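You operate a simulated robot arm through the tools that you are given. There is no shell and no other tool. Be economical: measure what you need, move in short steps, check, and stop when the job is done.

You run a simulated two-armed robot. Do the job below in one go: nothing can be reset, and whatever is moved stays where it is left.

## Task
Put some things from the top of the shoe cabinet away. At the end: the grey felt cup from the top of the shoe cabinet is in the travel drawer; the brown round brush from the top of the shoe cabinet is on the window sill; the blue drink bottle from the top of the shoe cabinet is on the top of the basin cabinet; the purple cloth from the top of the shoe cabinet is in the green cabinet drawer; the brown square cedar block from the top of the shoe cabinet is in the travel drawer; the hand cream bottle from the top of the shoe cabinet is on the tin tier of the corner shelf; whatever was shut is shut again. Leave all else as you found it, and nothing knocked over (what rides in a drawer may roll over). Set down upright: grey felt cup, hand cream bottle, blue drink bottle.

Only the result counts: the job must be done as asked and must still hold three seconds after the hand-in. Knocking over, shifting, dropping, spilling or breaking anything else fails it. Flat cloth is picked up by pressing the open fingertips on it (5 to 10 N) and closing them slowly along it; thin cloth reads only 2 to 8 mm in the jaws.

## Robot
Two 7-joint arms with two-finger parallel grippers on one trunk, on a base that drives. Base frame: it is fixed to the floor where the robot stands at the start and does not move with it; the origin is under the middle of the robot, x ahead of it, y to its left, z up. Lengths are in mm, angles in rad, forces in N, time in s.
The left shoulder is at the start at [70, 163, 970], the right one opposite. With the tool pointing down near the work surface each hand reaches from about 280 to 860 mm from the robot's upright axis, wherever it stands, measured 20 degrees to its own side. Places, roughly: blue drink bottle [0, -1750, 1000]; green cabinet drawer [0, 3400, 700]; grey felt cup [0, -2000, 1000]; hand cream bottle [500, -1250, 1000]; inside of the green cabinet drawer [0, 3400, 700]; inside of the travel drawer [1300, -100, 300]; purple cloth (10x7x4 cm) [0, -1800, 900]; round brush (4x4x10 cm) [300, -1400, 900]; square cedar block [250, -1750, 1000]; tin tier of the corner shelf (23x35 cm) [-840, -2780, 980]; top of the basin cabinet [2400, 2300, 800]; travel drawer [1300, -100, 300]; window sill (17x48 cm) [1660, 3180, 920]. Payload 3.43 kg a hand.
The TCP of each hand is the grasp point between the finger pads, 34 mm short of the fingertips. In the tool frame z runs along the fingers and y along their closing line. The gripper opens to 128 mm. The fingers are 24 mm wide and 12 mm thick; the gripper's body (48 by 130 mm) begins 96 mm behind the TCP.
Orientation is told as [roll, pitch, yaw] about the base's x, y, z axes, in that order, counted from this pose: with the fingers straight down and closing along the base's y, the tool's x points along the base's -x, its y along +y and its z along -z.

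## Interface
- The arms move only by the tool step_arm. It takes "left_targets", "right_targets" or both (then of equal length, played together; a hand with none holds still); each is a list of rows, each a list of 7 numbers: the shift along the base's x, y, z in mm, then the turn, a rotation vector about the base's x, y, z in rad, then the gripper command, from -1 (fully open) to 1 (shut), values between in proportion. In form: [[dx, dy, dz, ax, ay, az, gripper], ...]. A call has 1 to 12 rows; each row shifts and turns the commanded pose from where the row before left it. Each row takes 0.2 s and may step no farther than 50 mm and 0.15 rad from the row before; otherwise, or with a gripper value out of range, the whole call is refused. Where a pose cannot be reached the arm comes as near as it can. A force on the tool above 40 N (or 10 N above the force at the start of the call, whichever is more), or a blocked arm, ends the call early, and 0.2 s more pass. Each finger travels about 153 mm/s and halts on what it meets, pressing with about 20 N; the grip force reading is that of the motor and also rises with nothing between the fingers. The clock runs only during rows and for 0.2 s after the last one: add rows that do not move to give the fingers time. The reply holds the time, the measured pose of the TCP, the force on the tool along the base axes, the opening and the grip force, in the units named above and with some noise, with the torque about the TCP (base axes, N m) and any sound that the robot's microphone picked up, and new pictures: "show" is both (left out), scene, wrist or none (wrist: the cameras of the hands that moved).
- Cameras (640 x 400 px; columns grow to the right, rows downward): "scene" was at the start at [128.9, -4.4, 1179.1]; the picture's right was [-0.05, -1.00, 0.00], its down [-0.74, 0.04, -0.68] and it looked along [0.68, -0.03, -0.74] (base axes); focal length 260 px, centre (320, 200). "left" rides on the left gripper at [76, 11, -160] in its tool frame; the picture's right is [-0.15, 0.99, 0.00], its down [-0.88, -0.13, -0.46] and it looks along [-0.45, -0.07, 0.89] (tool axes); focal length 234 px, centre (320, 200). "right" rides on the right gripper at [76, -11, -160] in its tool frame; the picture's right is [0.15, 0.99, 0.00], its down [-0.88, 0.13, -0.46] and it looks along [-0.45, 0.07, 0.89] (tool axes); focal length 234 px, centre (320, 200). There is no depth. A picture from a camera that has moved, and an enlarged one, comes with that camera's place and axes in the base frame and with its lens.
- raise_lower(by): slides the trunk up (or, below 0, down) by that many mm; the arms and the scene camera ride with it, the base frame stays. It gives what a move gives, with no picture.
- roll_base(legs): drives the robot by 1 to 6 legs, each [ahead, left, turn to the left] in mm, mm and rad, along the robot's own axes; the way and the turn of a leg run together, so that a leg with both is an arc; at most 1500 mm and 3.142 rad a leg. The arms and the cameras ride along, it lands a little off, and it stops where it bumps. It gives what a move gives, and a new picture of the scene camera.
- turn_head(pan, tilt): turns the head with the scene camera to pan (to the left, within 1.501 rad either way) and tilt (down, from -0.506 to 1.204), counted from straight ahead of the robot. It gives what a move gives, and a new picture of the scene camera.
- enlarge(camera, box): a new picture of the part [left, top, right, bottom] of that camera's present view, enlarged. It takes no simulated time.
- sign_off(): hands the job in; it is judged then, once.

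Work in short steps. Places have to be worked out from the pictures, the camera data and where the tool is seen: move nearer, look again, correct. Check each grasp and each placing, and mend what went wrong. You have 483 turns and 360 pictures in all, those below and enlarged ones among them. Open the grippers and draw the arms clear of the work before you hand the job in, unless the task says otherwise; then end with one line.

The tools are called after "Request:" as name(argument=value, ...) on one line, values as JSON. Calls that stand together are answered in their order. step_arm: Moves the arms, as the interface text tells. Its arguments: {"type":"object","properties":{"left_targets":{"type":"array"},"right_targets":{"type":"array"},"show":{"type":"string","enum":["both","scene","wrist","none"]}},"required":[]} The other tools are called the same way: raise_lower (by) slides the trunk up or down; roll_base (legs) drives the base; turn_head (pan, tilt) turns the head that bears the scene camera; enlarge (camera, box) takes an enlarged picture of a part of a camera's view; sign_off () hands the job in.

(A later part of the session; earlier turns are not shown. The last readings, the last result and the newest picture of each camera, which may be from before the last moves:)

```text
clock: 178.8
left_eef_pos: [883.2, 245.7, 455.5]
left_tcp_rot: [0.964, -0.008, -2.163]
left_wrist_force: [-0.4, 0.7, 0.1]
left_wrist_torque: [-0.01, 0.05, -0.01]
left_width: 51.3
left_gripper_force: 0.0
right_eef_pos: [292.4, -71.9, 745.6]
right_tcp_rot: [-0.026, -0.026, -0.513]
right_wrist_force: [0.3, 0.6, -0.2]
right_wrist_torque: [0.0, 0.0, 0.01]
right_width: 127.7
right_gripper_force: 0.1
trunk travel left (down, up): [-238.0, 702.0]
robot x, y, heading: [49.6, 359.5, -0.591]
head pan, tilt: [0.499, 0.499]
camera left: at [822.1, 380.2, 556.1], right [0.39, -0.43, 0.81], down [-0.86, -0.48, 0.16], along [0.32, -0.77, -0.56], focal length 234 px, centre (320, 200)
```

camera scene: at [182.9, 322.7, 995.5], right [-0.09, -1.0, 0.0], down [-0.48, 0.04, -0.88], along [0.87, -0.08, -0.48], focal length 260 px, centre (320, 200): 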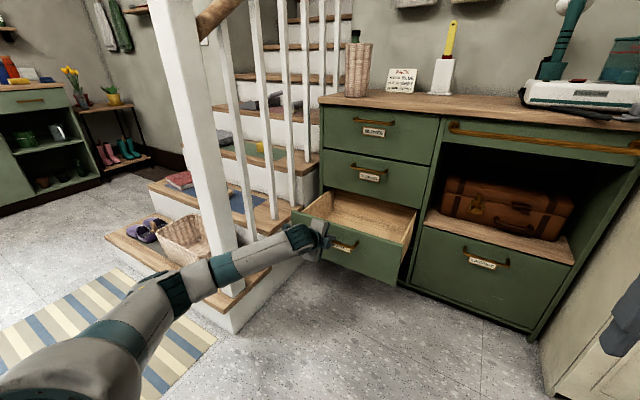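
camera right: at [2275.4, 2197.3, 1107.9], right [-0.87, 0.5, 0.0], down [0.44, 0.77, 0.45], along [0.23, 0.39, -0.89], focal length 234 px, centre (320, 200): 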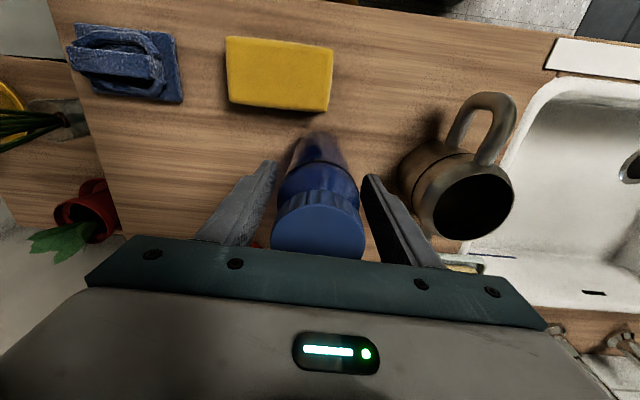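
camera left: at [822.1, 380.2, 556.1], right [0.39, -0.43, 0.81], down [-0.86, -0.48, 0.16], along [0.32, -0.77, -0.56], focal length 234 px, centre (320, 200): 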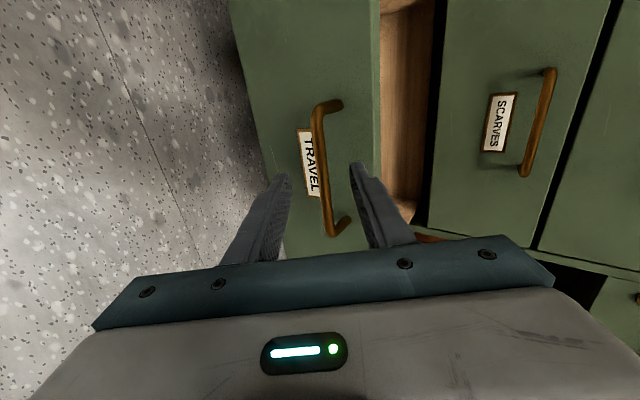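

Clear of the handle. I drive back and then restore the left hand to straight down while raising it.

Request:
roll_base(legs=[[-250, 0, 0]])

Request:
step_arm(left_targets=[[0, 0, 30, 0.085, 0.124, 0, -1], [0, 0, 30, 0.085, 0.124, 0, -1], [0, 0, 30, 0.085, 0.124, 0, -1], [0, 0, 30, 0.085, 0.124, 0, -1], [0, 0, 30, 0.085, 0.124, 0, -1], [0, 0, 30, 0.085, 0.124, 0, -1], [0, 0, 30, 0.036, 0.053, 0, -1]], show="none")

Request:
step_arm(left_targets=[[0, 0, 0, 0, 0, 0.143, -1], [0, 0, 0, 0, 0, 0.143, -1], [0, 0, 0, 0, 0, 0.143, -1], [0, 0, 0, 0, 0, 0.143, -1], [0, 0, 0, 0, 0, 0.143, -1], [0, 0, 0, 0, 0, 0.143, -1], [0, 0, 0, 0, 0, 0.143, -1], [0, 0, 0, 0, 0, 0.143, -1], [0, 0, 0, 0, 0, 0.143, -1], [0, 0, 0, 0, 0, 0.143, -1], [0, 0, 0, 0, 0, 0.143, -1]], show="none")

```text
clock: 180.7
left_eef_pos: [675.1, 385.7, 456.7]
left_tcp_rot: [0.967, -0.01, -2.167]
left_wrist_force: [-0.4, 0.2, -0.6]
left_wrist_torque: [-0.01, 0.0, -0.01]
left_width: 51.1
left_gripper_force: 0.1
right_eef_pos: [84.9, 67.0, 746.5]
right_tcp_rot: [-0.028, -0.023, -0.514]
right_wrist_force: [0.3, 0.1, 0.4]
right_wrist_torque: [-0.05, 0.0, -0.02]
right_width: 127.8
right_gripper_force: 0.0
trunk travel left (down, up): [-238.0, 702.0]
robot x, y, heading: [-156.4, 499.3, -0.595]
head pan, tilt: [0.499, 0.499]
camera scene: at [-24.2, 462.2, 995.5], right [-0.1, -1.0, 0.0], down [-0.48, 0.05, -0.88], along [0.87, -0.08, -0.48], focal length 260 px, centre (320, 200)
```

scene: 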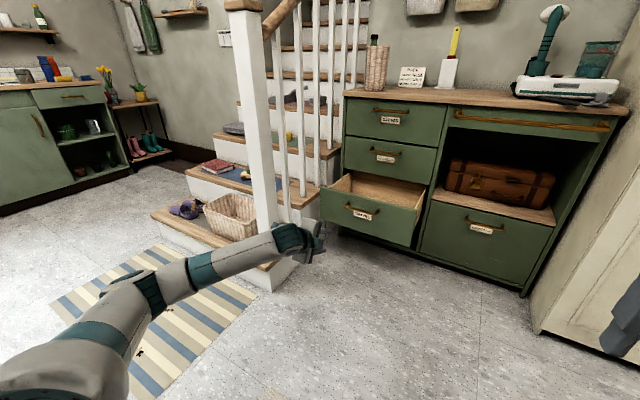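

```text
clock: 182.3
left_eef_pos: [674.4, 386.4, 664.9]
left_tcp_rot: [-0.001, 0.001, -2.163]
left_wrist_force: [-0.9, -0.7, -0.5]
left_wrist_torque: [0.01, -0.02, 0.0]
left_width: 128.0
left_gripper_force: 0.1
right_eef_pos: [83.7, 65.9, 747.1]
right_tcp_rot: [-0.026, -0.023, -0.515]
right_wrist_force: [0.1, 0.8, -0.5]
right_wrist_torque: [0.02, 0.0, 0.02]
right_width: 128.2
right_gripper_force: 0.0
trunk travel left (down, up): [-238.0, 702.0]
robot x, y, heading: [-155.8, 496.2, -0.593]
head pan, tilt: [0.499, 0.499]
```

```text
clock: 184.7
left_eef_pos: [674.9, 385.4, 665.6]
left_tcp_rot: [-0.001, -0.001, -0.588]
left_wrist_force: [-0.6, 0.0, 0.1]
left_wrist_torque: [-0.02, -0.01, 0.03]
left_width: 127.9
left_gripper_force: 0.2
right_eef_pos: [85.4, 66.3, 746.1]
right_tcp_rot: [-0.027, -0.022, -0.513]
right_wrist_force: [-0.4, 0.5, -0.2]
right_wrist_torque: [0.03, 0.02, 0.01]
right_width: 128.0
right_gripper_force: 0.0
trunk travel left (down, up): [-238.0, 702.0]
robot x, y, heading: [-158.6, 498.8, -0.596]
head pan, tilt: [0.499, 0.499]
```

Arm restored. I pull the left hand in, raise the trunk, and drive toward the shoe cabinet, keeping well clear of the wardrobe.

Request:
step_arm(left_targets=[[-44, 5, 12, 0, 0, 0, -1], [-44, 5, 12, 0, 0, 0, -1], [-44, 5, 12, 0, 0, 0, -1], [-44, 5, 12, 0, 0, 0, -1], [-44, 5, 12, 0, 0, 0, -1], [-44, 5, 12, 0, 0, 0, -1], [-43, 5, 12, 0, 0, 0, -1]], show="none")

Request:
raise_lower(by=400)

Request:
roll_base(legs=[[0, -1000, 0], [0, -720, 0]])

Request:
turn_head(pan=0.0, tilt=0.5)

```text
clock: 186.3
left_eef_pos: [366.9, 419.5, 754.0]
left_tcp_rot: [0.0, 0.001, -0.587]
left_wrist_force: [-0.6, -0.1, 0.3]
left_wrist_torque: [-0.01, -0.01, 0.01]
left_width: 128.0
left_gripper_force: 0.1
right_eef_pos: [83.9, 67.0, 746.0]
right_tcp_rot: [-0.026, -0.022, -0.515]
right_wrist_force: [0.2, -0.7, 0.5]
right_wrist_torque: [0.01, -0.02, -0.02]
right_width: 128.0
right_gripper_force: 0.1
trunk travel left (down, up): [-238.0, 702.0]
robot x, y, heading: [-157.5, 502.9, -0.598]
head pan, tilt: [0.499, 0.499]
```

```text
clock: 190.1
left_eef_pos: [368.3, 418.9, 1153.4]
left_tcp_rot: [-0.001, 0.0, -0.591]
left_wrist_force: [-0.2, -0.1, -0.6]
left_wrist_torque: [0.0, 0.0, 0.01]
left_width: 128.0
left_gripper_force: 0.0
right_eef_pos: [85.0, 66.5, 1145.8]
right_tcp_rot: [-0.025, -0.02, -0.514]
right_wrist_force: [0.0, 0.5, 0.3]
right_wrist_torque: [-0.02, 0.03, -0.04]
right_width: 128.0
right_gripper_force: 0.0
trunk travel left (down, up): [-638.0, 302.0]
robot x, y, heading: [-155.0, 499.5, -0.594]
head pan, tilt: [0.499, 0.499]
```

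```text
clock: 198.8
left_eef_pos: [-613.2, -985.5, 1152.2]
left_tcp_rot: [-0.001, 0.001, -0.607]
left_wrist_force: [0.8, 0.1, -0.4]
left_wrist_torque: [-0.02, 0.03, 0.01]
left_width: 128.0
left_gripper_force: 0.0
right_eef_pos: [-901.0, -1333.4, 1145.4]
right_tcp_rot: [-0.025, -0.023, -0.534]
right_wrist_force: [-0.7, 0.0, 0.2]
right_wrist_torque: [0.03, 0.01, -0.03]
right_width: 128.1
right_gripper_force: 0.1
trunk travel left (down, up): [-638.0, 302.0]
robot x, y, heading: [-1135.1, -896.6, -0.61]
head pan, tilt: [0.499, 0.499]
camera scene: at [-1003.5, -936.3, 1395.4], right [-0.11, -0.99, 0.0], down [-0.48, 0.05, -0.88], along [0.87, -0.1, -0.48], focal length 260 px, centre (320, 200)
```

scene: 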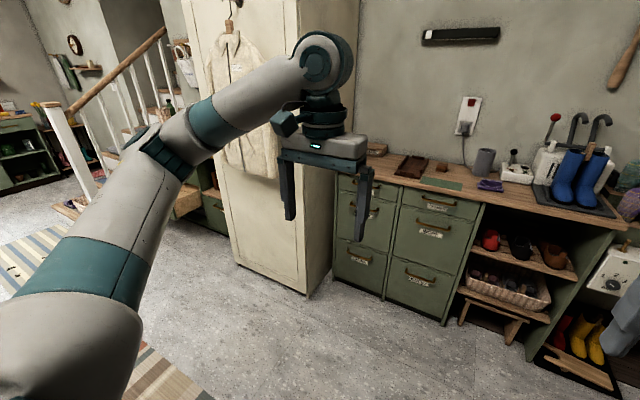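

```text
clock: 199.7
left_eef_pos: [-611.9, -984.3, 1154.5]
left_tcp_rot: [0.001, 0.0, -0.605]
left_wrist_force: [-0.9, 0.5, -0.5]
left_wrist_torque: [0.01, 0.0, -0.03]
left_width: 128.1
left_gripper_force: 0.0
right_eef_pos: [-902.1, -1332.1, 1145.5]
right_tcp_rot: [-0.026, -0.023, -0.532]
right_wrist_force: [-0.1, 0.2, -0.2]
right_wrist_torque: [-0.01, 0.04, -0.05]
right_width: 128.2
right_gripper_force: 0.1
trunk travel left (down, up): [-638.0, 302.0]
robot x, y, heading: [-1130.9, -899.1, -0.615]
head pan, tilt: [0.0, 0.499]
camera scene: at [-1019.3, -978.1, 1395.4], right [-0.57, -0.82, 0.0], down [-0.39, 0.27, -0.88], along [0.72, -0.5, -0.48], focal length 260 px, centre (320, 200)
```

scene: 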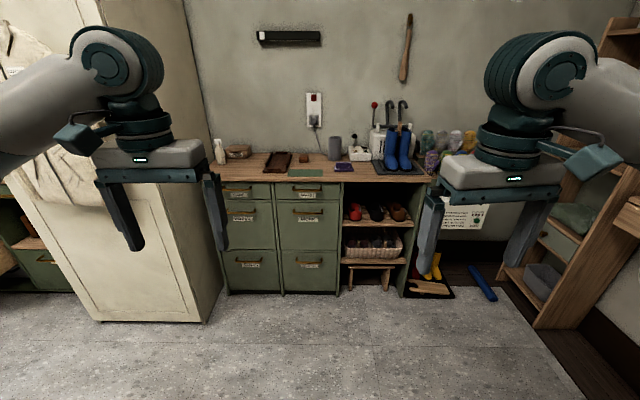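

Squared up to the shoe cabinet. I drive 940 ahead; both hands ride well above the objects.

Request:
roll_base(legs=[[700, 0, 0], [235, 0, 0.005]])

Request:
turn_head(pan=0.0, tilt=0.8)

```text
clock: 204.8
left_eef_pos: [144.2, -1514.1, 1153.5]
left_tcp_rot: [0.0, 0.0, -0.603]
left_wrist_force: [-0.5, 0.7, 0.2]
left_wrist_torque: [0.02, 0.01, 0.03]
left_width: 128.0
left_gripper_force: 0.0
right_eef_pos: [-143.1, -1862.2, 1145.6]
right_tcp_rot: [-0.026, -0.022, -0.527]
right_wrist_force: [1.0, -0.2, 0.1]
right_wrist_torque: [-0.02, 0.01, 0.01]
right_width: 127.9
right_gripper_force: 0.0
trunk travel left (down, up): [-638.0, 302.0]
robot x, y, heading: [-378.1, -1429.6, -0.61]
head pan, tilt: [0.0, 0.499]
camera scene: at [-262.9, -1509.3, 1395.4], right [-0.57, -0.82, 0.0], down [-0.39, 0.27, -0.88], along [0.72, -0.5, -0.48], focal length 260 px, centre (320, 200)
```

scene: 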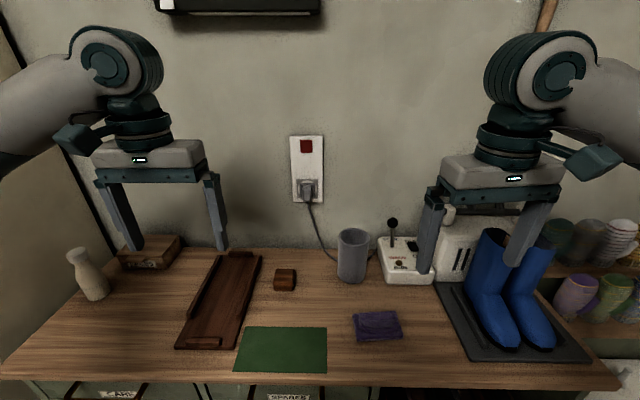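

```text
clock: 205.6
left_eef_pos: [144.7, -1514.6, 1153.9]
left_tcp_rot: [0.0, -0.001, -0.601]
left_wrist_force: [0.4, 1.1, 0.5]
left_wrist_torque: [-0.01, 0.02, -0.02]
left_width: 128.1
left_gripper_force: 0.1
right_eef_pos: [-142.4, -1862.6, 1146.4]
right_tcp_rot: [-0.027, -0.022, -0.529]
right_wrist_force: [0.2, -0.7, 0.1]
right_wrist_torque: [0.0, 0.0, 0.01]
right_width: 127.8
right_gripper_force: 0.1
trunk travel left (down, up): [-638.0, 302.0]
robot x, y, heading: [-379.1, -1430.7, -0.606]
head pan, tilt: [0.0, 0.799]
camera scene: at [-271.5, -1503.3, 1369.5], right [-0.57, -0.82, 0.0], down [-0.59, 0.41, -0.7], along [0.57, -0.4, -0.72], focal length 260 px, centre (320, 200)
```

scene: 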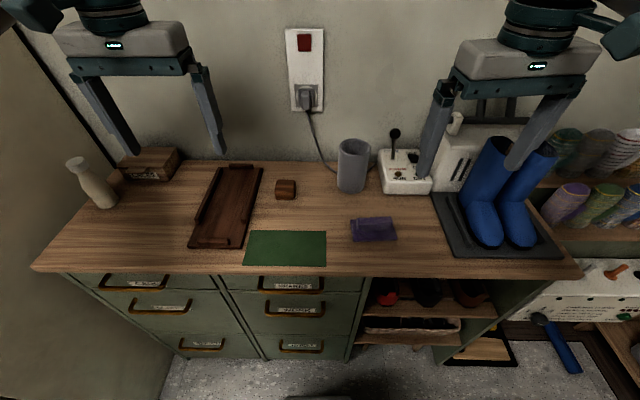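

Fixes: cup (114,-1878) top ≈ 1004; block (187,-1712). I bring the left hand over the block and look with its wrist camera.

Request:
step_arm(left_targets=[[8.5, -39.5, -25, 0, 0, 0, -1], [8.5, -39.5, -25, 0, 0, 0, -1], [8.5, -39.5, -25, 0, 0, 0, -1], [8.5, -39.5, -25, 0, 0, 0, -1], [8.5, -39.5, -25, 0, 0, 0, -1], [0, 0, -25, 0, 0, 0, -1], [0, 0, 0, 0, 0, 0, -1]], show="wrist")

```text
clock: 207.2
left_eef_pos: [184.7, -1712.1, 1004.4]
left_tcp_rot: [0.0, -0.001, -0.602]
left_wrist_force: [0.8, 0.2, -0.7]
left_wrist_torque: [0.03, 0.03, 0.01]
left_width: 128.0
left_gripper_force: 0.0
right_eef_pos: [-144.1, -1863.7, 1146.5]
right_tcp_rot: [-0.026, -0.024, -0.529]
right_wrist_force: [-0.5, 0.6, 0.7]
right_wrist_torque: [-0.01, 0.0, -0.01]
right_width: 128.4
right_gripper_force: 0.0
trunk travel left (down, up): [-638.0, 302.0]
robot x, y, heading: [-378.2, -1426.9, -0.604]
head pan, tilt: [0.0, 0.799]
camera left: at [129.0, -1660.6, 1164.5], right [0.68, 0.73, 0.0], down [0.65, -0.61, 0.46], along [0.33, -0.31, -0.89], focal length 234 px, centre (320, 200)
```

left: 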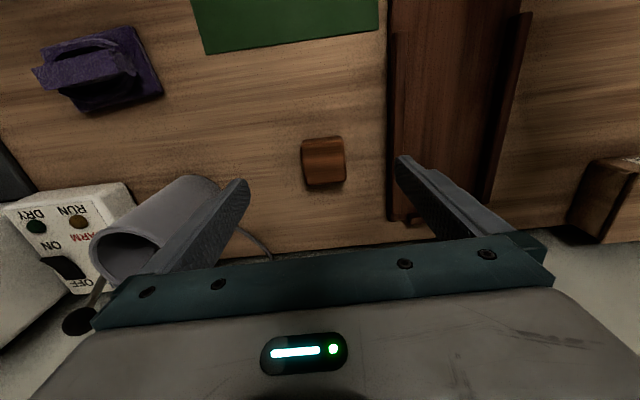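

The block sits nearly under the hand; the tray edge is ~80 mm away so I narrow to 90 mm and go down.

Request:
step_arm(left_targets=[[7, 0, 0, 0, 0, 0, -0.41], [0, 0, -35, 0, 0, 0, -0.41], [0, 0, -35, 0, 0, 0, -0.41], [0, 0, -12, 0, 0, 0, -0.41], [0, 0, 0, 0, 0, 0, -0.41]], show="wrist")

```text
clock: 208.4
left_eef_pos: [193.2, -1712.7, 923.5]
left_tcp_rot: [-0.003, 0.0, -0.602]
left_wrist_force: [0.5, 0.2, 0.3]
left_wrist_torque: [0.03, -0.04, 0.03]
left_width: 90.4
left_gripper_force: 0.1
right_eef_pos: [-143.5, -1862.6, 1147.0]
right_tcp_rot: [-0.027, -0.023, -0.528]
right_wrist_force: [0.5, -0.3, -0.2]
right_wrist_torque: [-0.04, -0.05, -0.02]
right_width: 128.0
right_gripper_force: 0.1
trunk travel left (down, up): [-638.0, 302.0]
robot x, y, heading: [-378.5, -1428.9, -0.61]
head pan, tilt: [0.0, 0.799]
camera left: at [136.8, -1660.1, 1083.6], right [0.68, 0.73, 0.0], down [0.65, -0.61, 0.46], along [0.33, -0.31, -0.89], focal length 234 px, centre (320, 200)
```

left: 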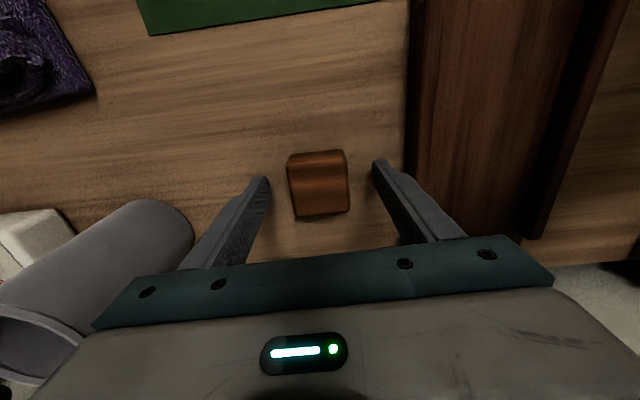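

Centred. Down 5 mm more and close.

Request:
step_arm(left_targets=[[0, 0, -5, 0, 0, 0, -0.41], [0, 0, 0, 0, 0, 0, 0.3], [0, 0, 0, 0, 0, 0, 1], [0, 0, 0, 0, 0, 0, 1], [0, 0, 0, 0, 0, 0, 1]], show="none")

Request:
step_arm(left_targets=[[0, 0, 40, 0, 0, 0, 1], [0, 0, 50, 0, 0, 0, 1], [0, 0, 50, 0, 0, 0, 1], [-6, 45, 30, 0, 0, 0, 1], [-6, 45, 30, 0, 0, 0, 1], [-6, 45, 30, 0, 0, 0, 1], [-6, 45, 0, 0, 0, 0, 1]])

```text
clock: 209.6
left_eef_pos: [194.2, -1710.5, 918.7]
left_tcp_rot: [0.001, -0.001, -0.602]
left_wrist_force: [0.7, 0.2, -0.2]
left_wrist_torque: [0.01, 0.01, -0.03]
left_width: 48.9
left_gripper_force: 20.6
right_eef_pos: [-143.7, -1862.6, 1146.2]
right_tcp_rot: [-0.026, -0.022, -0.529]
right_wrist_force: [0.2, 0.9, 0.3]
right_wrist_torque: [0.0, -0.05, 0.0]
right_width: 127.9
right_gripper_force: 0.1
trunk travel left (down, up): [-638.0, 302.0]
robot x, y, heading: [-380.4, -1428.2, -0.609]
head pan, tilt: [0.0, 0.799]
```

```text
refused: row 4 steps farther than a row can; nothing moved
```

Gripped at 49 mm. I lift with shorter steps.

Request:
step_arm(left_targets=[[0, 0, 40, 0, 0, 0, 1], [0, 0, 45, 0, 0, 0, 1], [0, 0, 45, 0, 0, 0, 1], [0, 0, 45, 0, 0, 0, 1], [0, 0, 45, 0, 0, 0, 1], [-6, 45, 0, 0, 0, 0, 1], [-6, 45, 0, 0, 0, 0, 1], [-6, 45, 0, 0, 0, 0, 1], [-6, 45, 0, 0, 0, 0, 1]])

```text
clock: 211.6
left_eef_pos: [168.2, -1528.9, 1139.8]
left_tcp_rot: [-0.001, -0.001, -0.605]
left_wrist_force: [0.6, -0.5, 0.2]
left_wrist_torque: [-0.03, -0.01, -0.01]
left_width: 48.9
left_gripper_force: 20.3
right_eef_pos: [-143.9, -1861.6, 1146.4]
right_tcp_rot: [-0.03, -0.02, -0.529]
right_wrist_force: [-0.2, 0.5, 0.4]
right_wrist_torque: [-0.03, 0.01, 0.01]
right_width: 128.2
right_gripper_force: 0.1
trunk travel left (down, up): [-638.0, 302.0]
robot x, y, heading: [-376.4, -1430.5, -0.609]
head pan, tilt: [0.0, 0.799]
camera scene: at [-271.2, -1500.7, 1369.6], right [-0.57, -0.82, 0.0], down [-0.59, 0.41, -0.7], along [0.57, -0.4, -0.72], focal length 260 px, centre (320, 200)
camera left: at [112.0, -1477.0, 1299.8], right [0.68, 0.73, 0.0], down [0.65, -0.61, 0.46], along [0.33, -0.31, -0.89], focal length 234 px, centre (320, 200)
```

scene: 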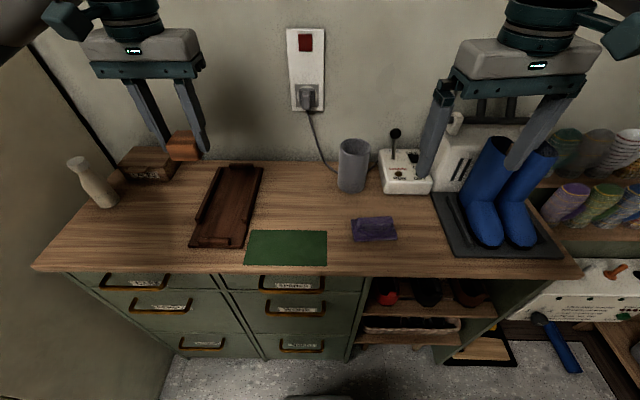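
left: 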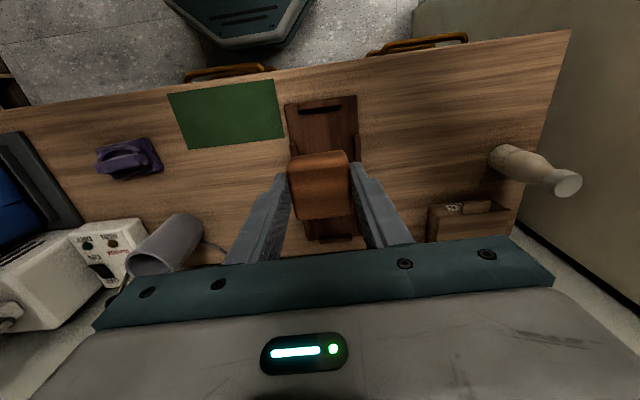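

Block held. Now the right hand goes above the cup (with a small orientation correction).

Request:
step_arm(right_targets=[[43, -3, 0, 0.01, 0.001, -0.02, -1], [43, -3, 0, 0.01, 0.002, -0.02, -1], [43, -3, 0, 0.01, 0.002, -0.02, -1], [43, -3, -10, 0.004, 0, -0.015, -1], [43, -3, -20, 0, 0, 0, -0.8], [43, -1, -30, 0, 0, 0, -0.7], [0, 0, 0, 0, 0, 0, -0.7]])

```text
refused: row 6 steps farther than a row can; nothing moved
```

Request:
step_arm(right_targets=[[43, -3, 0, 0.01, 0.001, -0.02, -1], [43, -3, 0, 0.01, 0.002, -0.02, -1], [43, -3, 0, 0.01, 0.002, -0.02, -1], [43, -3, 0, 0.004, 0, -0.015, -1], [43, -3, -10, 0, 0, 0, -0.8], [43, -1, -20, 0, 0, 0, -0.7], [0, 0, -30, 0, 0, 0, -0.7]])

```text
clock: 213.2
left_eef_pos: [167.2, -1533.9, 1140.0]
left_tcp_rot: [0.0, 0.0, -0.603]
left_wrist_force: [0.3, -0.2, -0.3]
left_wrist_torque: [0.01, 0.01, 0.0]
left_width: 49.1
left_gripper_force: 20.4
right_eef_pos: [113.1, -1880.4, 1086.3]
right_tcp_rot: [0.001, 0.001, -0.607]
right_wrist_force: [0.0, -1.1, 0.3]
right_wrist_torque: [0.01, 0.0, -0.02]
right_width: 108.9
right_gripper_force: 0.0
trunk travel left (down, up): [-638.0, 302.0]
robot x, y, heading: [-375.7, -1424.1, -0.608]
head pan, tilt: [0.0, 0.799]
camera scene: at [-271.9, -1504.9, 1369.5], right [-0.57, -0.82, 0.0], down [-0.59, 0.41, -0.7], along [0.57, -0.4, -0.72], focal length 260 px, centre (320, 200)
camera right: at [45.8, -1847.4, 1246.1], right [0.44, 0.9, 0.0], down [0.8, -0.39, 0.46], along [0.41, -0.2, -0.89], focal length 234 px, centre (320, 200)
```

scene: 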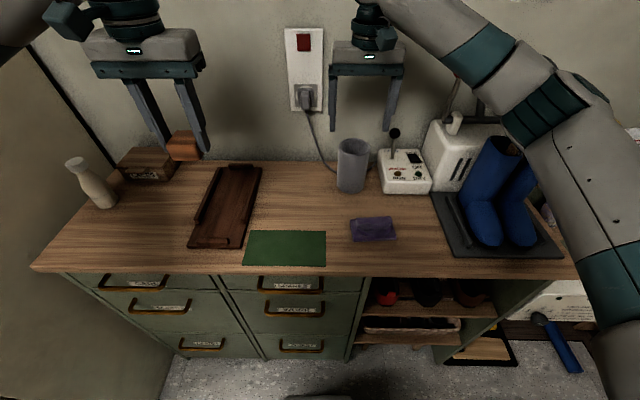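
right: 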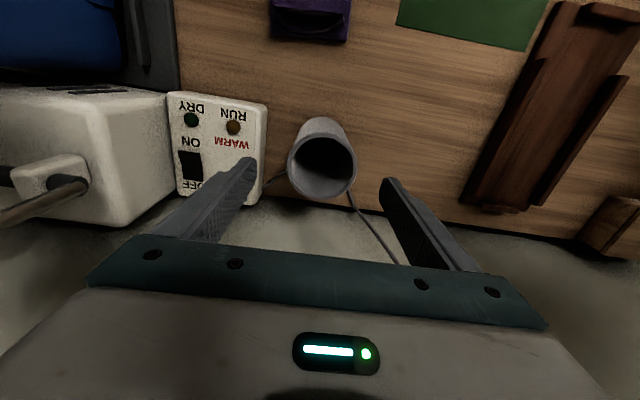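

The cup is ~9 mm further in; the dryer box is close, so I narrow to 96 mm and grip high (TCP ≈ 972).

Request:
step_arm(right_targets=[[8, -4, 0, 0, 0, 0, -0.5], [0, 0, -40, 0, 0, 0, -0.5], [0, 0, -40, 0, 0, 0, -0.5], [0, 0, -32, 0, 0, 0, -0.5], [0, 0, 0, 0, 0, 0, -0.5]])

```text
clock: 214.4
left_eef_pos: [168.1, -1531.9, 1139.2]
left_tcp_rot: [-0.001, 0.0, -0.602]
left_wrist_force: [-0.1, -0.1, -0.3]
left_wrist_torque: [-0.01, 0.0, 0.01]
left_width: 49.0
left_gripper_force: 20.3
right_eef_pos: [122.3, -1881.8, 974.8]
right_tcp_rot: [0.0, 0.001, -0.603]
right_wrist_force: [-0.4, 0.1, 0.4]
right_wrist_torque: [-0.03, 0.01, 0.03]
right_width: 95.8
right_gripper_force: 0.0
trunk travel left (down, up): [-638.0, 302.0]
robot x, y, heading: [-377.9, -1426.9, -0.603]
head pan, tilt: [0.0, 0.799]
camera scene: at [-271.4, -1503.1, 1369.5], right [-0.57, -0.82, 0.0], down [-0.59, 0.41, -0.7], along [0.57, -0.4, -0.72], focal length 260 px, centre (320, 200)
camera right: at [54.9, -1848.9, 1135.4], right [0.44, 0.9, 0.0], down [0.8, -0.39, 0.46], along [0.41, -0.2, -0.89], focal length 234 px, centre (320, 200)
```

scene: 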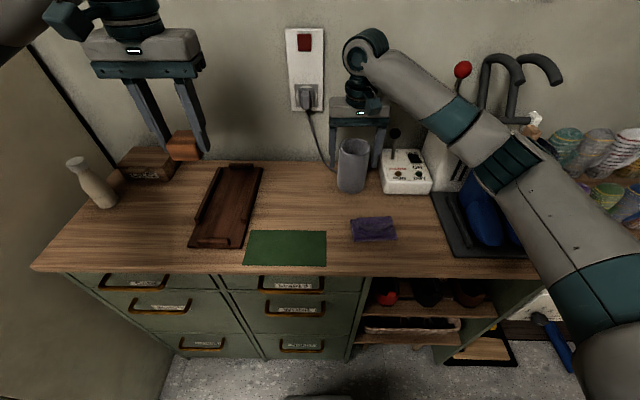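
right: 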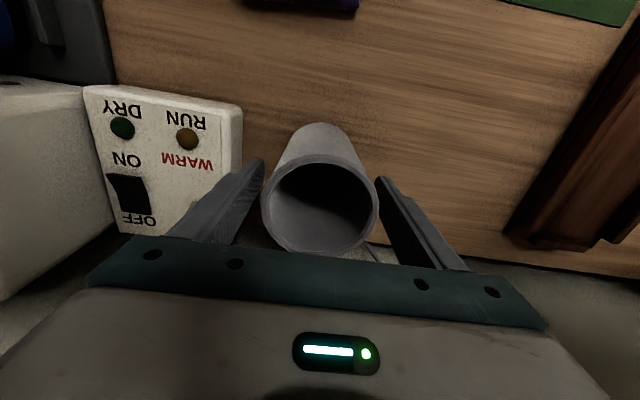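

The cup is between the fingers. Close and check.

Request:
step_arm(right_targets=[[0, 0, 0, 0, 0, 0, -0.3], [0, 0, 0, 0, 0, 0, 0], [0, 0, 0, 0, 0, 0, 1], [0, 0, 0, 0, 0, 0, 1], [0, 0, 0, 0, 0, 0, 1]], show="none")

Request:
turn_head(pan=-0.6, tilt=0.7)

```text
clock: 215.6
left_eef_pos: [168.3, -1533.0, 1139.2]
left_tcp_rot: [-0.002, 0.001, -0.601]
left_wrist_force: [0.9, -0.1, 0.0]
left_wrist_torque: [0.01, 0.0, 0.02]
left_width: 48.9
left_gripper_force: 20.0
right_eef_pos: [123.4, -1883.5, 974.5]
right_tcp_rot: [0.002, -0.001, -0.603]
right_wrist_force: [-0.1, -0.2, -0.3]
right_wrist_torque: [0.01, 0.01, 0.01]
right_width: 78.3
right_gripper_force: 20.2
trunk travel left (down, up): [-638.0, 302.0]
robot x, y, heading: [-378.1, -1429.5, -0.611]
head pan, tilt: [0.0, 0.799]
```

```text
clock: 216.6
left_eef_pos: [168.4, -1531.1, 1140.2]
left_tcp_rot: [-0.001, 0.001, -0.601]
left_wrist_force: [-0.2, -0.8, -0.2]
left_wrist_torque: [-0.02, -0.02, 0.0]
left_width: 48.9
left_gripper_force: 19.9
right_eef_pos: [122.2, -1882.0, 974.3]
right_tcp_rot: [0.0, 0.0, -0.603]
right_wrist_force: [-0.5, 0.3, -0.2]
right_wrist_torque: [0.01, 0.02, -0.01]
right_width: 78.1
right_gripper_force: 20.0
trunk travel left (down, up): [-638.0, 302.0]
robot x, y, heading: [-381.4, -1428.2, -0.611]
head pan, tilt: [-0.6, 0.7]
camera scene: at [-307.2, -1536.7, 1377.7], right [-0.94, -0.35, 0.0], down [-0.23, 0.6, -0.76], along [0.27, -0.72, -0.64], focal length 260 px, centre (320, 200)
```

scene: 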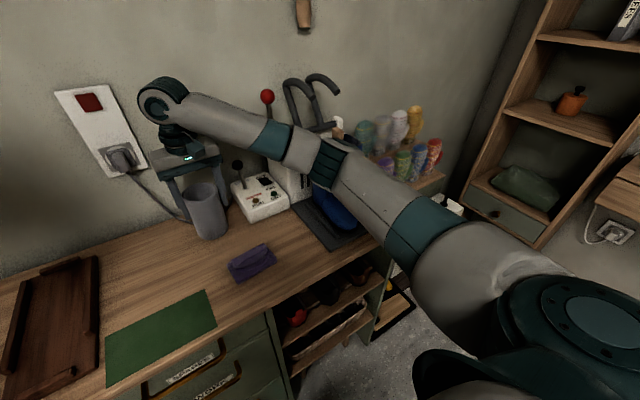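

The cup is gripped (78 mm); the arm passes over the boots without contact. I lift it and pull back.

Request:
step_arm(right_targets=[[0, 0, 30, 0, 0, 0, 1], [0, 0, 45, 0, 0, 0, 1], [0, 0, 45, 0, 0, 0, 1], [0, 0, 45, 0, 0, 0, 1], [-40, 10, 0, 0, 0, 0, 1], [-40, 10, 0, 0, 0, 0, 1], [-40, 10, 0, 0, 0, 0, 1], [-40, 10, 0, 0, 0, 0, 1], [0, 0, 0, 0, 0, 0, 1]], show="scene")

```text
clock: 218.6
left_eef_pos: [170.1, -1532.4, 1139.4]
left_tcp_rot: [-0.001, -0.001, -0.602]
left_wrist_force: [1.4, -0.3, -0.2]
left_wrist_torque: [0.01, 0.01, 0.01]
left_width: 49.0
left_gripper_force: 20.7
right_eef_pos: [-37.4, -1842.4, 1137.5]
right_tcp_rot: [-0.001, -0.002, -0.602]
right_wrist_force: [-0.1, -0.5, -0.7]
right_wrist_torque: [-0.04, 0.05, 0.01]
right_width: 78.1
right_gripper_force: 19.6
trunk travel left (down, up): [-638.0, 302.0]
robot x, y, heading: [-381.2, -1427.9, -0.606]
head pan, tilt: [-0.6, 0.7]
camera scene: at [-306.1, -1536.3, 1377.6], right [-0.94, -0.35, 0.0], down [-0.23, 0.6, -0.76], along [0.27, -0.72, -0.64], focal length 260 px, centre (320, 200)
```

scene: 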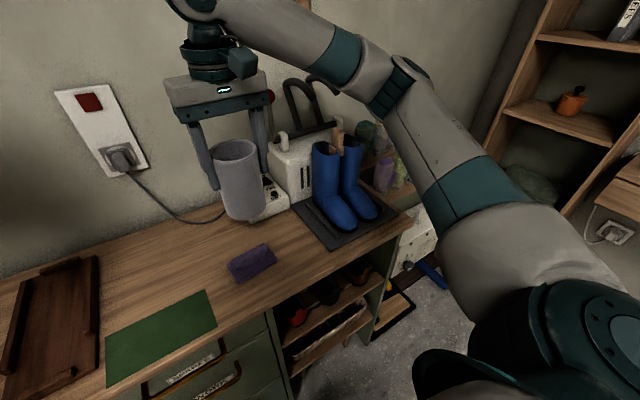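

Cup and block are both held. I drive back, sideways past the wardrobe, and toward the open travel drawer.

Request:
roll_base(legs=[[-900, 0, 0], [0, 900, 0], [0, 818, 0]])

Request:
turn_head(pan=0.4, tilt=0.6)

```text
clock: 231.8
left_eef_pos: [417.0, 411.3, 1139.9]
left_tcp_rot: [0.0, 0.0, -0.613]
left_wrist_force: [-0.7, 0.1, -0.3]
left_wrist_torque: [-0.01, 0.03, -0.01]
left_width: 48.7
left_gripper_force: 19.5
right_eef_pos: [206.7, 102.7, 1137.2]
right_tcp_rot: [0.003, 0.0, -0.616]
right_wrist_force: [0.5, -0.4, -0.6]
right_wrist_torque: [0.01, 0.0, 0.0]
right_width: 78.0
right_gripper_force: 20.1
trunk travel left (down, up): [-638.0, 302.0]
robot x, y, heading: [-128.2, 522.1, -0.622]
head pan, tilt: [-0.6, 0.7]
camera scene: at [-59.6, 412.6, 1377.7], right [-0.94, -0.34, 0.0], down [-0.22, 0.61, -0.76], along [0.26, -0.72, -0.64], focal length 260 px, centre (320, 200)
```

scene: 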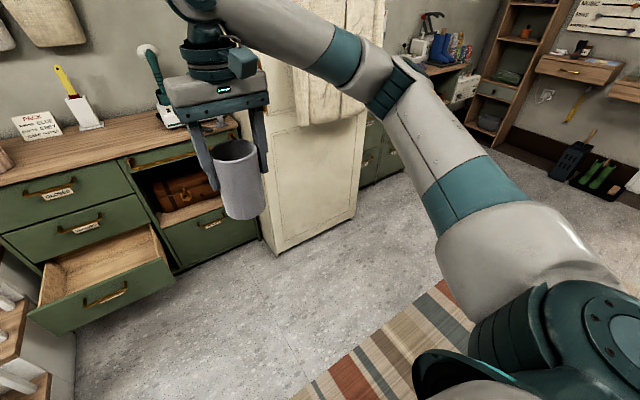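

```text
clock: 233.1
left_eef_pos: [415.9, 411.2, 1139.2]
left_tcp_rot: [-0.002, 0.0, -0.613]
left_wrist_force: [0.9, -0.5, 0.2]
left_wrist_torque: [-0.03, -0.02, 0.02]
left_width: 48.8
left_gripper_force: 20.1
right_eef_pos: [205.8, 102.1, 1136.6]
right_tcp_rot: [0.0, -0.001, -0.617]
right_wrist_force: [-0.5, 0.6, -0.8]
right_wrist_torque: [0.0, 0.0, 0.01]
right_width: 78.0
right_gripper_force: 20.5
trunk travel left (down, up): [-638.0, 302.0]
robot x, y, heading: [-129.2, 518.5, -0.622]
head pan, tilt: [0.4, 0.6]
camera scene: at [-2.5, 472.9, 1386.3], right [-0.22, -0.98, 0.0], down [-0.55, 0.12, -0.82], along [0.8, -0.18, -0.57], focal length 260 px, centre (320, 200)
```

scene: 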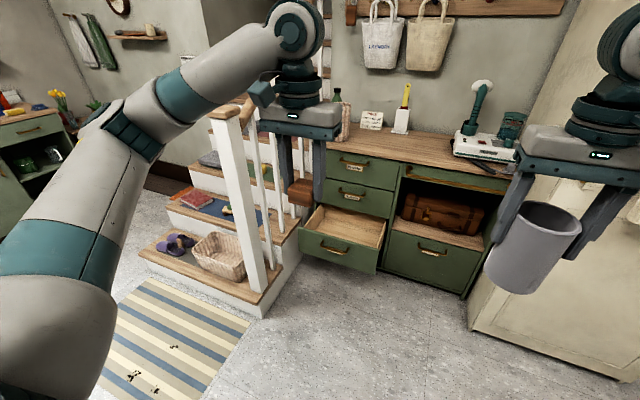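

The open drawer spans l≈467–882 with its front at n≈690. I move ahead to a stand where the left elbow stays clear of the newel.

Request:
roll_base(legs=[[540, -50, 0.015]])

Request:
raise_lower(by=-390)

Request:
turn_head(pan=0.45, tilt=0.75)

```text
clock: 236.2
left_eef_pos: [824.3, 60.0, 1139.7]
left_tcp_rot: [-0.002, 0.001, -0.612]
left_wrist_force: [0.5, 0.7, -0.2]
left_wrist_torque: [-0.01, 0.03, 0.06]
left_width: 49.0
left_gripper_force: 20.0
right_eef_pos: [614.4, -248.4, 1137.3]
right_tcp_rot: [0.001, 0.001, -0.614]
right_wrist_force: [0.1, 0.2, -1.2]
right_wrist_torque: [-0.01, -0.03, -0.02]
right_width: 78.0
right_gripper_force: 19.8
trunk travel left (down, up): [-638.0, 302.0]
robot x, y, heading: [278.4, 170.3, -0.619]
head pan, tilt: [0.4, 0.6]
camera scene: at [405.3, 121.2, 1386.3], right [-0.22, -0.98, 0.0], down [-0.55, 0.12, -0.82], along [0.81, -0.18, -0.57], focal length 260 px, centre (320, 200)
```

scene: 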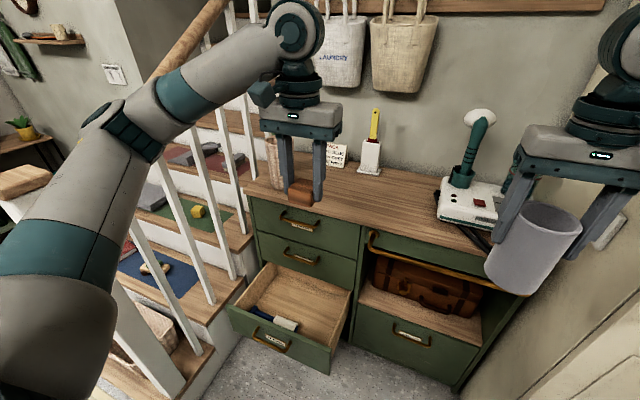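

```text
clock: 240.0
left_eef_pos: [823.8, 60.0, 749.6]
left_tcp_rot: [0.0, 0.001, -0.612]
left_wrist_force: [-0.2, 1.2, 0.7]
left_wrist_torque: [0.02, -0.01, -0.01]
left_width: 49.0
left_gripper_force: 20.1
right_eef_pos: [614.3, -248.8, 747.0]
right_tcp_rot: [0.0, -0.001, -0.614]
right_wrist_force: [0.2, -0.2, 0.0]
right_wrist_torque: [0.02, 0.01, 0.02]
right_width: 77.8
right_gripper_force: 20.5
trunk travel left (down, up): [-248.0, 692.0]
robot x, y, heading: [275.7, 166.2, -0.619]
head pan, tilt: [0.4, 0.6]
```

```text
clock: 240.7
left_eef_pos: [824.5, 60.2, 748.2]
left_tcp_rot: [0.0, 0.0, -0.612]
left_wrist_force: [0.9, 0.5, -1.0]
left_wrist_torque: [0.02, 0.01, -0.01]
left_width: 48.9
left_gripper_force: 19.6
right_eef_pos: [613.0, -247.7, 747.6]
right_tcp_rot: [-0.001, 0.0, -0.615]
right_wrist_force: [0.3, -0.3, -0.4]
right_wrist_torque: [-0.07, 0.01, 0.02]
right_width: 78.0
right_gripper_force: 20.4
trunk travel left (down, up): [-248.0, 692.0]
robot x, y, heading: [281.7, 173.1, -0.619]
head pan, tilt: [0.45, 0.75]
camera scene: at [400.6, 126.6, 983.5], right [-0.17, -0.99, 0.0], down [-0.67, 0.11, -0.73], along [0.72, -0.12, -0.68], focal length 260 px, centre (320, 200)
```

scene: 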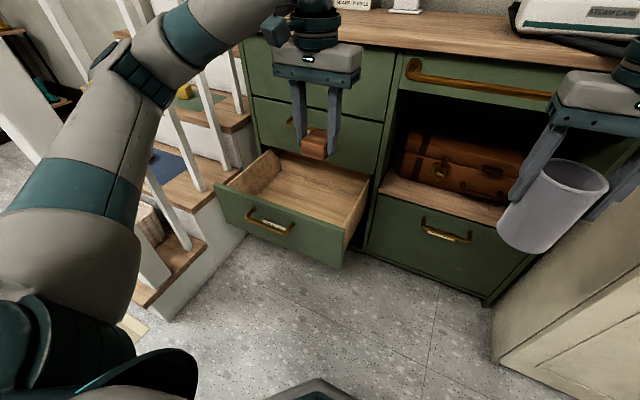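

There is already something inside the drawer near its front. I bring the left hand over the drawer and look inside with its wrist camera.

Request:
step_arm(left_targets=[[44, 13, -15, 0, 0, 0, 1], [44, 13, -15, 0, 0, 0, 1], [44, 13, -15, 0, 0, 0, 1], [44, 13, -15, 0, 0, 0, 1], [44, 13, -15, 0, 0, 0, 1], [0, 0, 0, 0, 0, 0, 1]])

```text
clock: 242.1
left_eef_pos: [1044.8, 124.0, 674.9]
left_tcp_rot: [-0.001, 0.0, -0.612]
left_wrist_force: [0.6, 0.7, 0.0]
left_wrist_torque: [-0.01, -0.03, -0.02]
left_width: 49.1
left_gripper_force: 19.7
right_eef_pos: [613.9, -249.1, 747.1]
right_tcp_rot: [0.0, -0.001, -0.615]
right_wrist_force: [0.1, 0.1, 0.3]
right_wrist_torque: [0.01, -0.01, -0.01]
right_width: 77.8
right_gripper_force: 19.9
trunk travel left (down, up): [-248.0, 692.0]
robot x, y, heading: [276.3, 170.3, -0.616]
head pan, tilt: [0.45, 0.75]
camera scene: at [400.6, 126.6, 983.4], right [-0.17, -0.99, 0.0], down [-0.67, 0.11, -0.73], along [0.72, -0.12, -0.68], focal length 260 px, centre (320, 200)
camera left: at [988.6, 176.5, 836.0], right [0.69, 0.72, 0.0], down [0.64, -0.61, 0.46], along [0.33, -0.31, -0.89], focal length 234 px, centre (320, 200)
```

scene: 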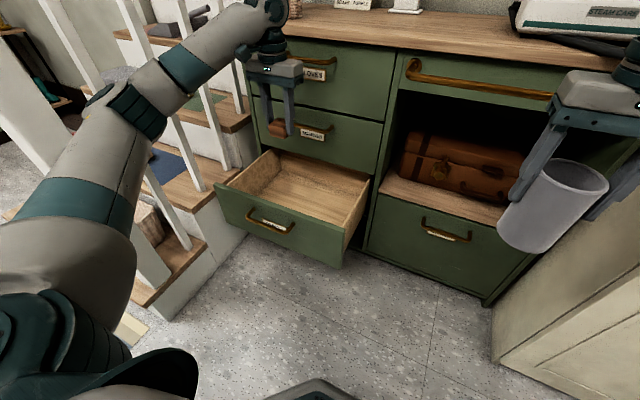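
left: 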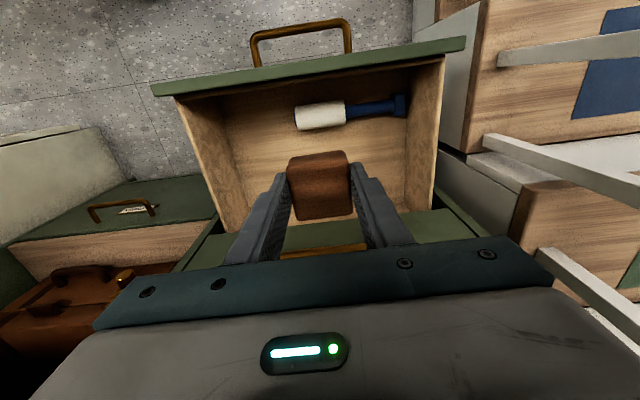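

A lint roller lies in the drawer's front-left. The right portion is free: I'll put the block at front-right (l≈585, n≈745) and the cup behind it. I move the left hand there and lower to 480.

Request:
step_arm(left_targets=[[-33, -23, 0, 0, 0, 0, 1], [-32, -22, -20, 0, 0, 0, 1], [-32, -23, -20, 0, 0, 0, 1], [0, 0, -45, 0, 0, 0, 1], [0, 0, -45, 0, 0, 0, 1], [0, 0, -45, 0, 0, 0, 1], [0, 0, 0, 0, 0, 0, 1]])

```text
clock: 243.7
left_eef_pos: [945.8, 57.2, 501.1]
left_tcp_rot: [0.0, -0.002, -0.612]
left_wrist_force: [-0.1, 0.2, -0.4]
left_wrist_torque: [-0.02, -0.01, 0.01]
left_width: 49.0
left_gripper_force: 19.9
right_eef_pos: [614.6, -248.6, 747.2]
right_tcp_rot: [0.0, 0.001, -0.613]
right_wrist_force: [0.4, 0.2, -0.5]
right_wrist_torque: [0.02, 0.03, 0.01]
right_width: 77.9
right_gripper_force: 20.5
trunk travel left (down, up): [-248.0, 692.0]
robot x, y, heading: [277.7, 169.4, -0.619]
head pan, tilt: [0.45, 0.75]
camera scene: at [400.7, 126.6, 983.4], right [-0.17, -0.99, 0.0], down [-0.67, 0.11, -0.73], along [0.72, -0.12, -0.68], focal length 260 px, centre (320, 200)
camera left: at [890.3, 110.4, 661.4], right [0.69, 0.72, 0.0], down [0.64, -0.61, 0.46], along [0.33, -0.31, -0.89], focal length 234 px, centre (320, 200)
```

scene: 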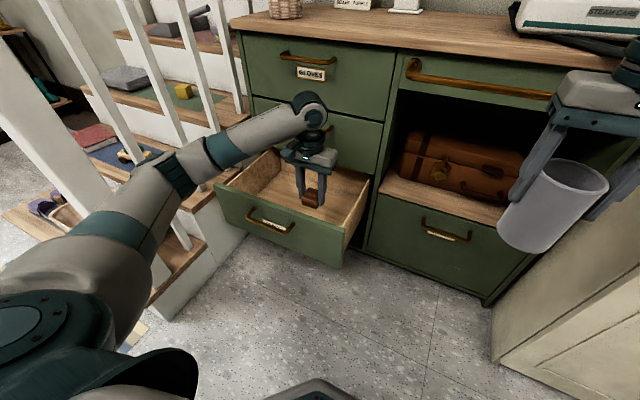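
left: 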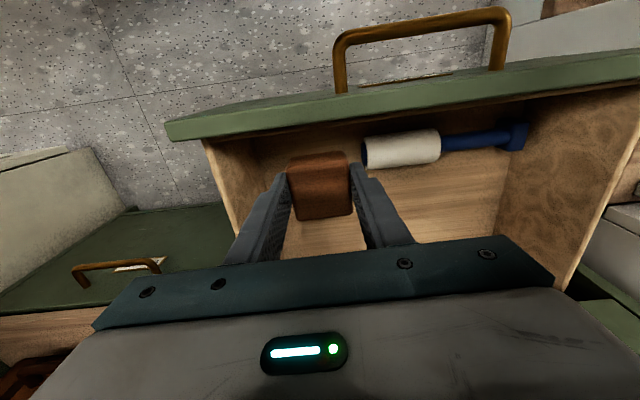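

The spot is right at the front wall; I shift 30 mm inward and 20 mm right, then lower.

Request:
step_arm(left_targets=[[12, -35, 0, 0, 0, 0, 1], [0, 0, -40, 0, 0, 0, 1], [0, 0, -40, 0, 0, 0, 1], [0, 0, -30, 0, 0, 0, 1], [0, 0, 0, 0, 0, 0, 1]])

```text
clock: 244.9
left_eef_pos: [957.1, 23.6, 391.2]
left_tcp_rot: [0.001, 0.001, -0.612]
left_wrist_force: [0.0, 0.0, -0.9]
left_wrist_torque: [-0.01, 0.0, 0.02]
left_width: 49.2
left_gripper_force: 20.0
right_eef_pos: [613.4, -248.0, 746.5]
right_tcp_rot: [0.001, 0.0, -0.616]
right_wrist_force: [0.0, 0.5, -0.4]
right_wrist_torque: [-0.02, 0.0, 0.01]
right_width: 77.7
right_gripper_force: 20.3
trunk travel left (down, up): [-248.0, 692.0]
robot x, y, heading: [276.7, 168.2, -0.619]
head pan, tilt: [0.45, 0.75]
camera scene: at [400.7, 126.6, 983.4], right [-0.17, -0.99, 0.0], down [-0.67, 0.11, -0.73], along [0.72, -0.12, -0.68], focal length 260 px, centre (320, 200)
camera left: at [901.7, 75.0, 551.1], right [0.69, 0.72, 0.0], down [0.64, -0.61, 0.46], along [0.33, -0.31, -0.89], focal length 234 px, centre (320, 200)
```

scene: 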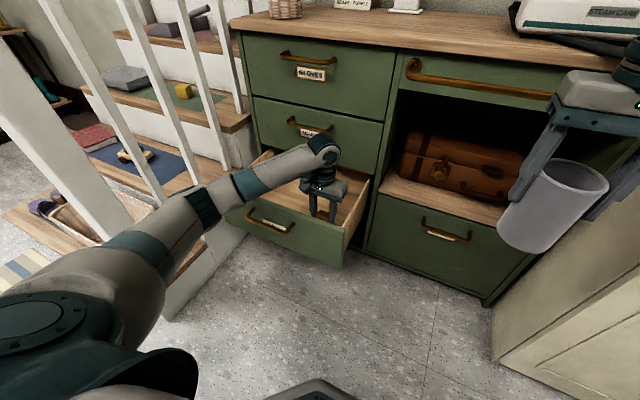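
left: 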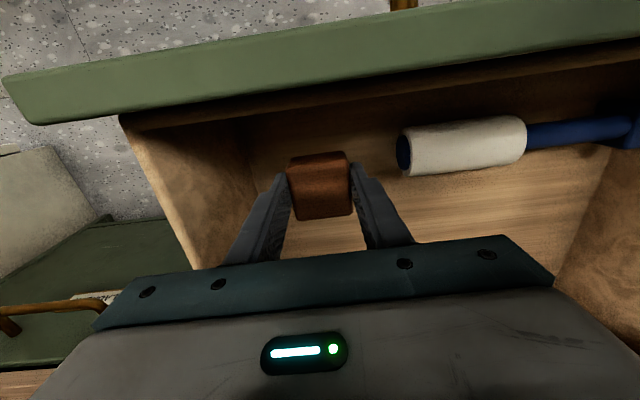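

Good clearance. I lower on, watching force.

Request:
step_arm(left_targets=[[0, 0, -15, 0, 0, 0, 1], [0, 0, -8, 0, 0, 0, 1], [0, 0, -6, 0, 0, 0, 1], [0, 0, -6, 0, 0, 0, 1], [0, 0, -5, 0, 0, 0, 1], [0, 0, -5, 0, 0, 0, 1], [0, 0, 0, 0, 0, 0, 1]])

```text
clock: 246.5
left_eef_pos: [956.9, 22.1, 343.5]
left_tcp_rot: [0.0, 0.0, -0.613]
left_wrist_force: [0.5, 0.3, -0.6]
left_wrist_torque: [0.02, 0.0, -0.04]
left_width: 49.0
left_gripper_force: 20.2
right_eef_pos: [613.6, -248.8, 747.1]
right_tcp_rot: [0.0, 0.0, -0.614]
right_wrist_force: [0.5, 0.7, -0.2]
right_wrist_torque: [-0.02, 0.0, 0.01]
right_width: 77.9
right_gripper_force: 20.1
trunk travel left (down, up): [-248.0, 692.0]
robot x, y, heading: [276.5, 170.5, -0.619]
head pan, tilt: [0.45, 0.75]
camera scene: at [400.7, 126.6, 983.4], right [-0.17, -0.99, 0.0], down [-0.67, 0.11, -0.73], along [0.72, -0.12, -0.68], focal length 260 px, centre (320, 200)
camera left: at [902.3, 75.7, 504.6], right [0.69, 0.72, 0.0], down [0.65, -0.61, 0.46], along [0.33, -0.31, -0.89], focal length 234 px, centre (320, 200)
```

scene: 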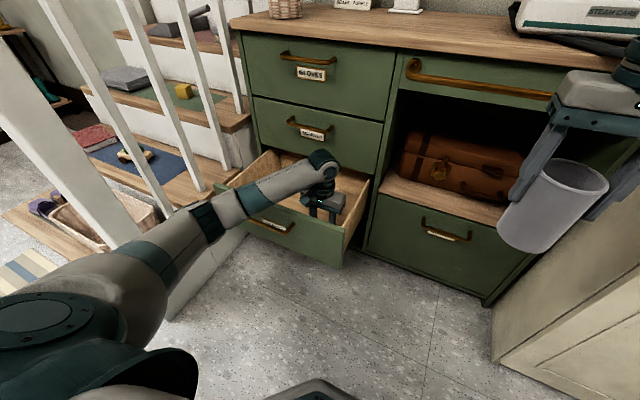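
left: 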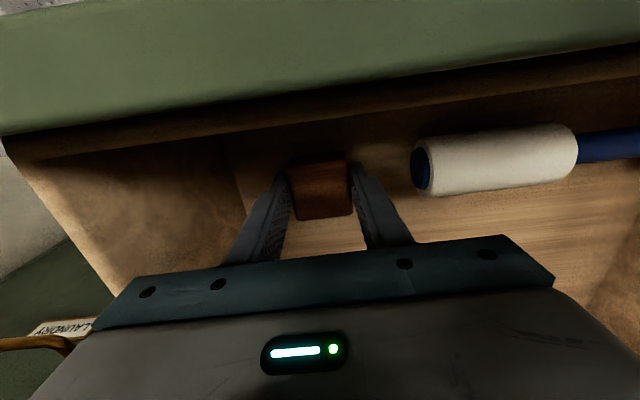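

Still free. Smaller steps now.

Request:
step_arm(left_targets=[[0, 0, -4, 0, 0, 0, 1], [0, 0, -4, 0, 0, 0, 1], [0, 0, -4, 0, 0, 0, 1], [0, 0, 0, 0, 0, 0, 1]], show="wrist")

```text
clock: 247.5
left_eef_pos: [958.7, 21.2, 334.2]
left_tcp_rot: [-0.002, -0.007, -0.614]
left_wrist_force: [0.2, -2.1, 15.9]
left_wrist_torque: [-0.04, -0.01, 0.02]
left_width: 49.2
left_gripper_force: 19.7
right_eef_pos: [612.8, -249.0, 747.7]
right_tcp_rot: [-0.001, -0.002, -0.614]
right_wrist_force: [0.9, 0.2, 0.8]
right_wrist_torque: [-0.01, -0.02, 0.01]
right_width: 77.9
right_gripper_force: 20.1
trunk travel left (down, up): [-248.0, 692.0]
robot x, y, heading: [278.2, 173.3, -0.618]
head pan, tilt: [0.45, 0.75]
camera left: at [902.8, 75.0, 494.2], right [0.69, 0.72, 0.0], down [0.64, -0.61, 0.46], along [0.33, -0.32, -0.89], focal length 234 px, centre (320, 200)
```

left: 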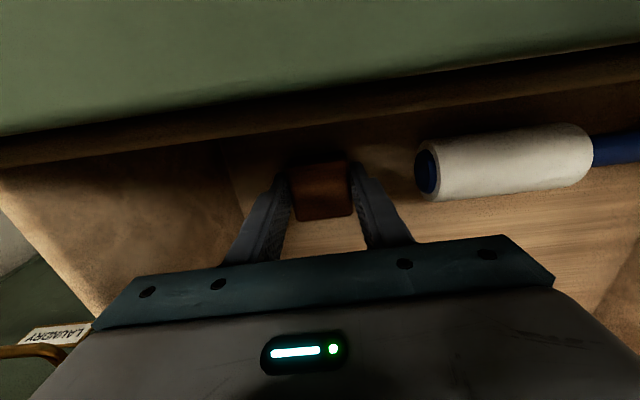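

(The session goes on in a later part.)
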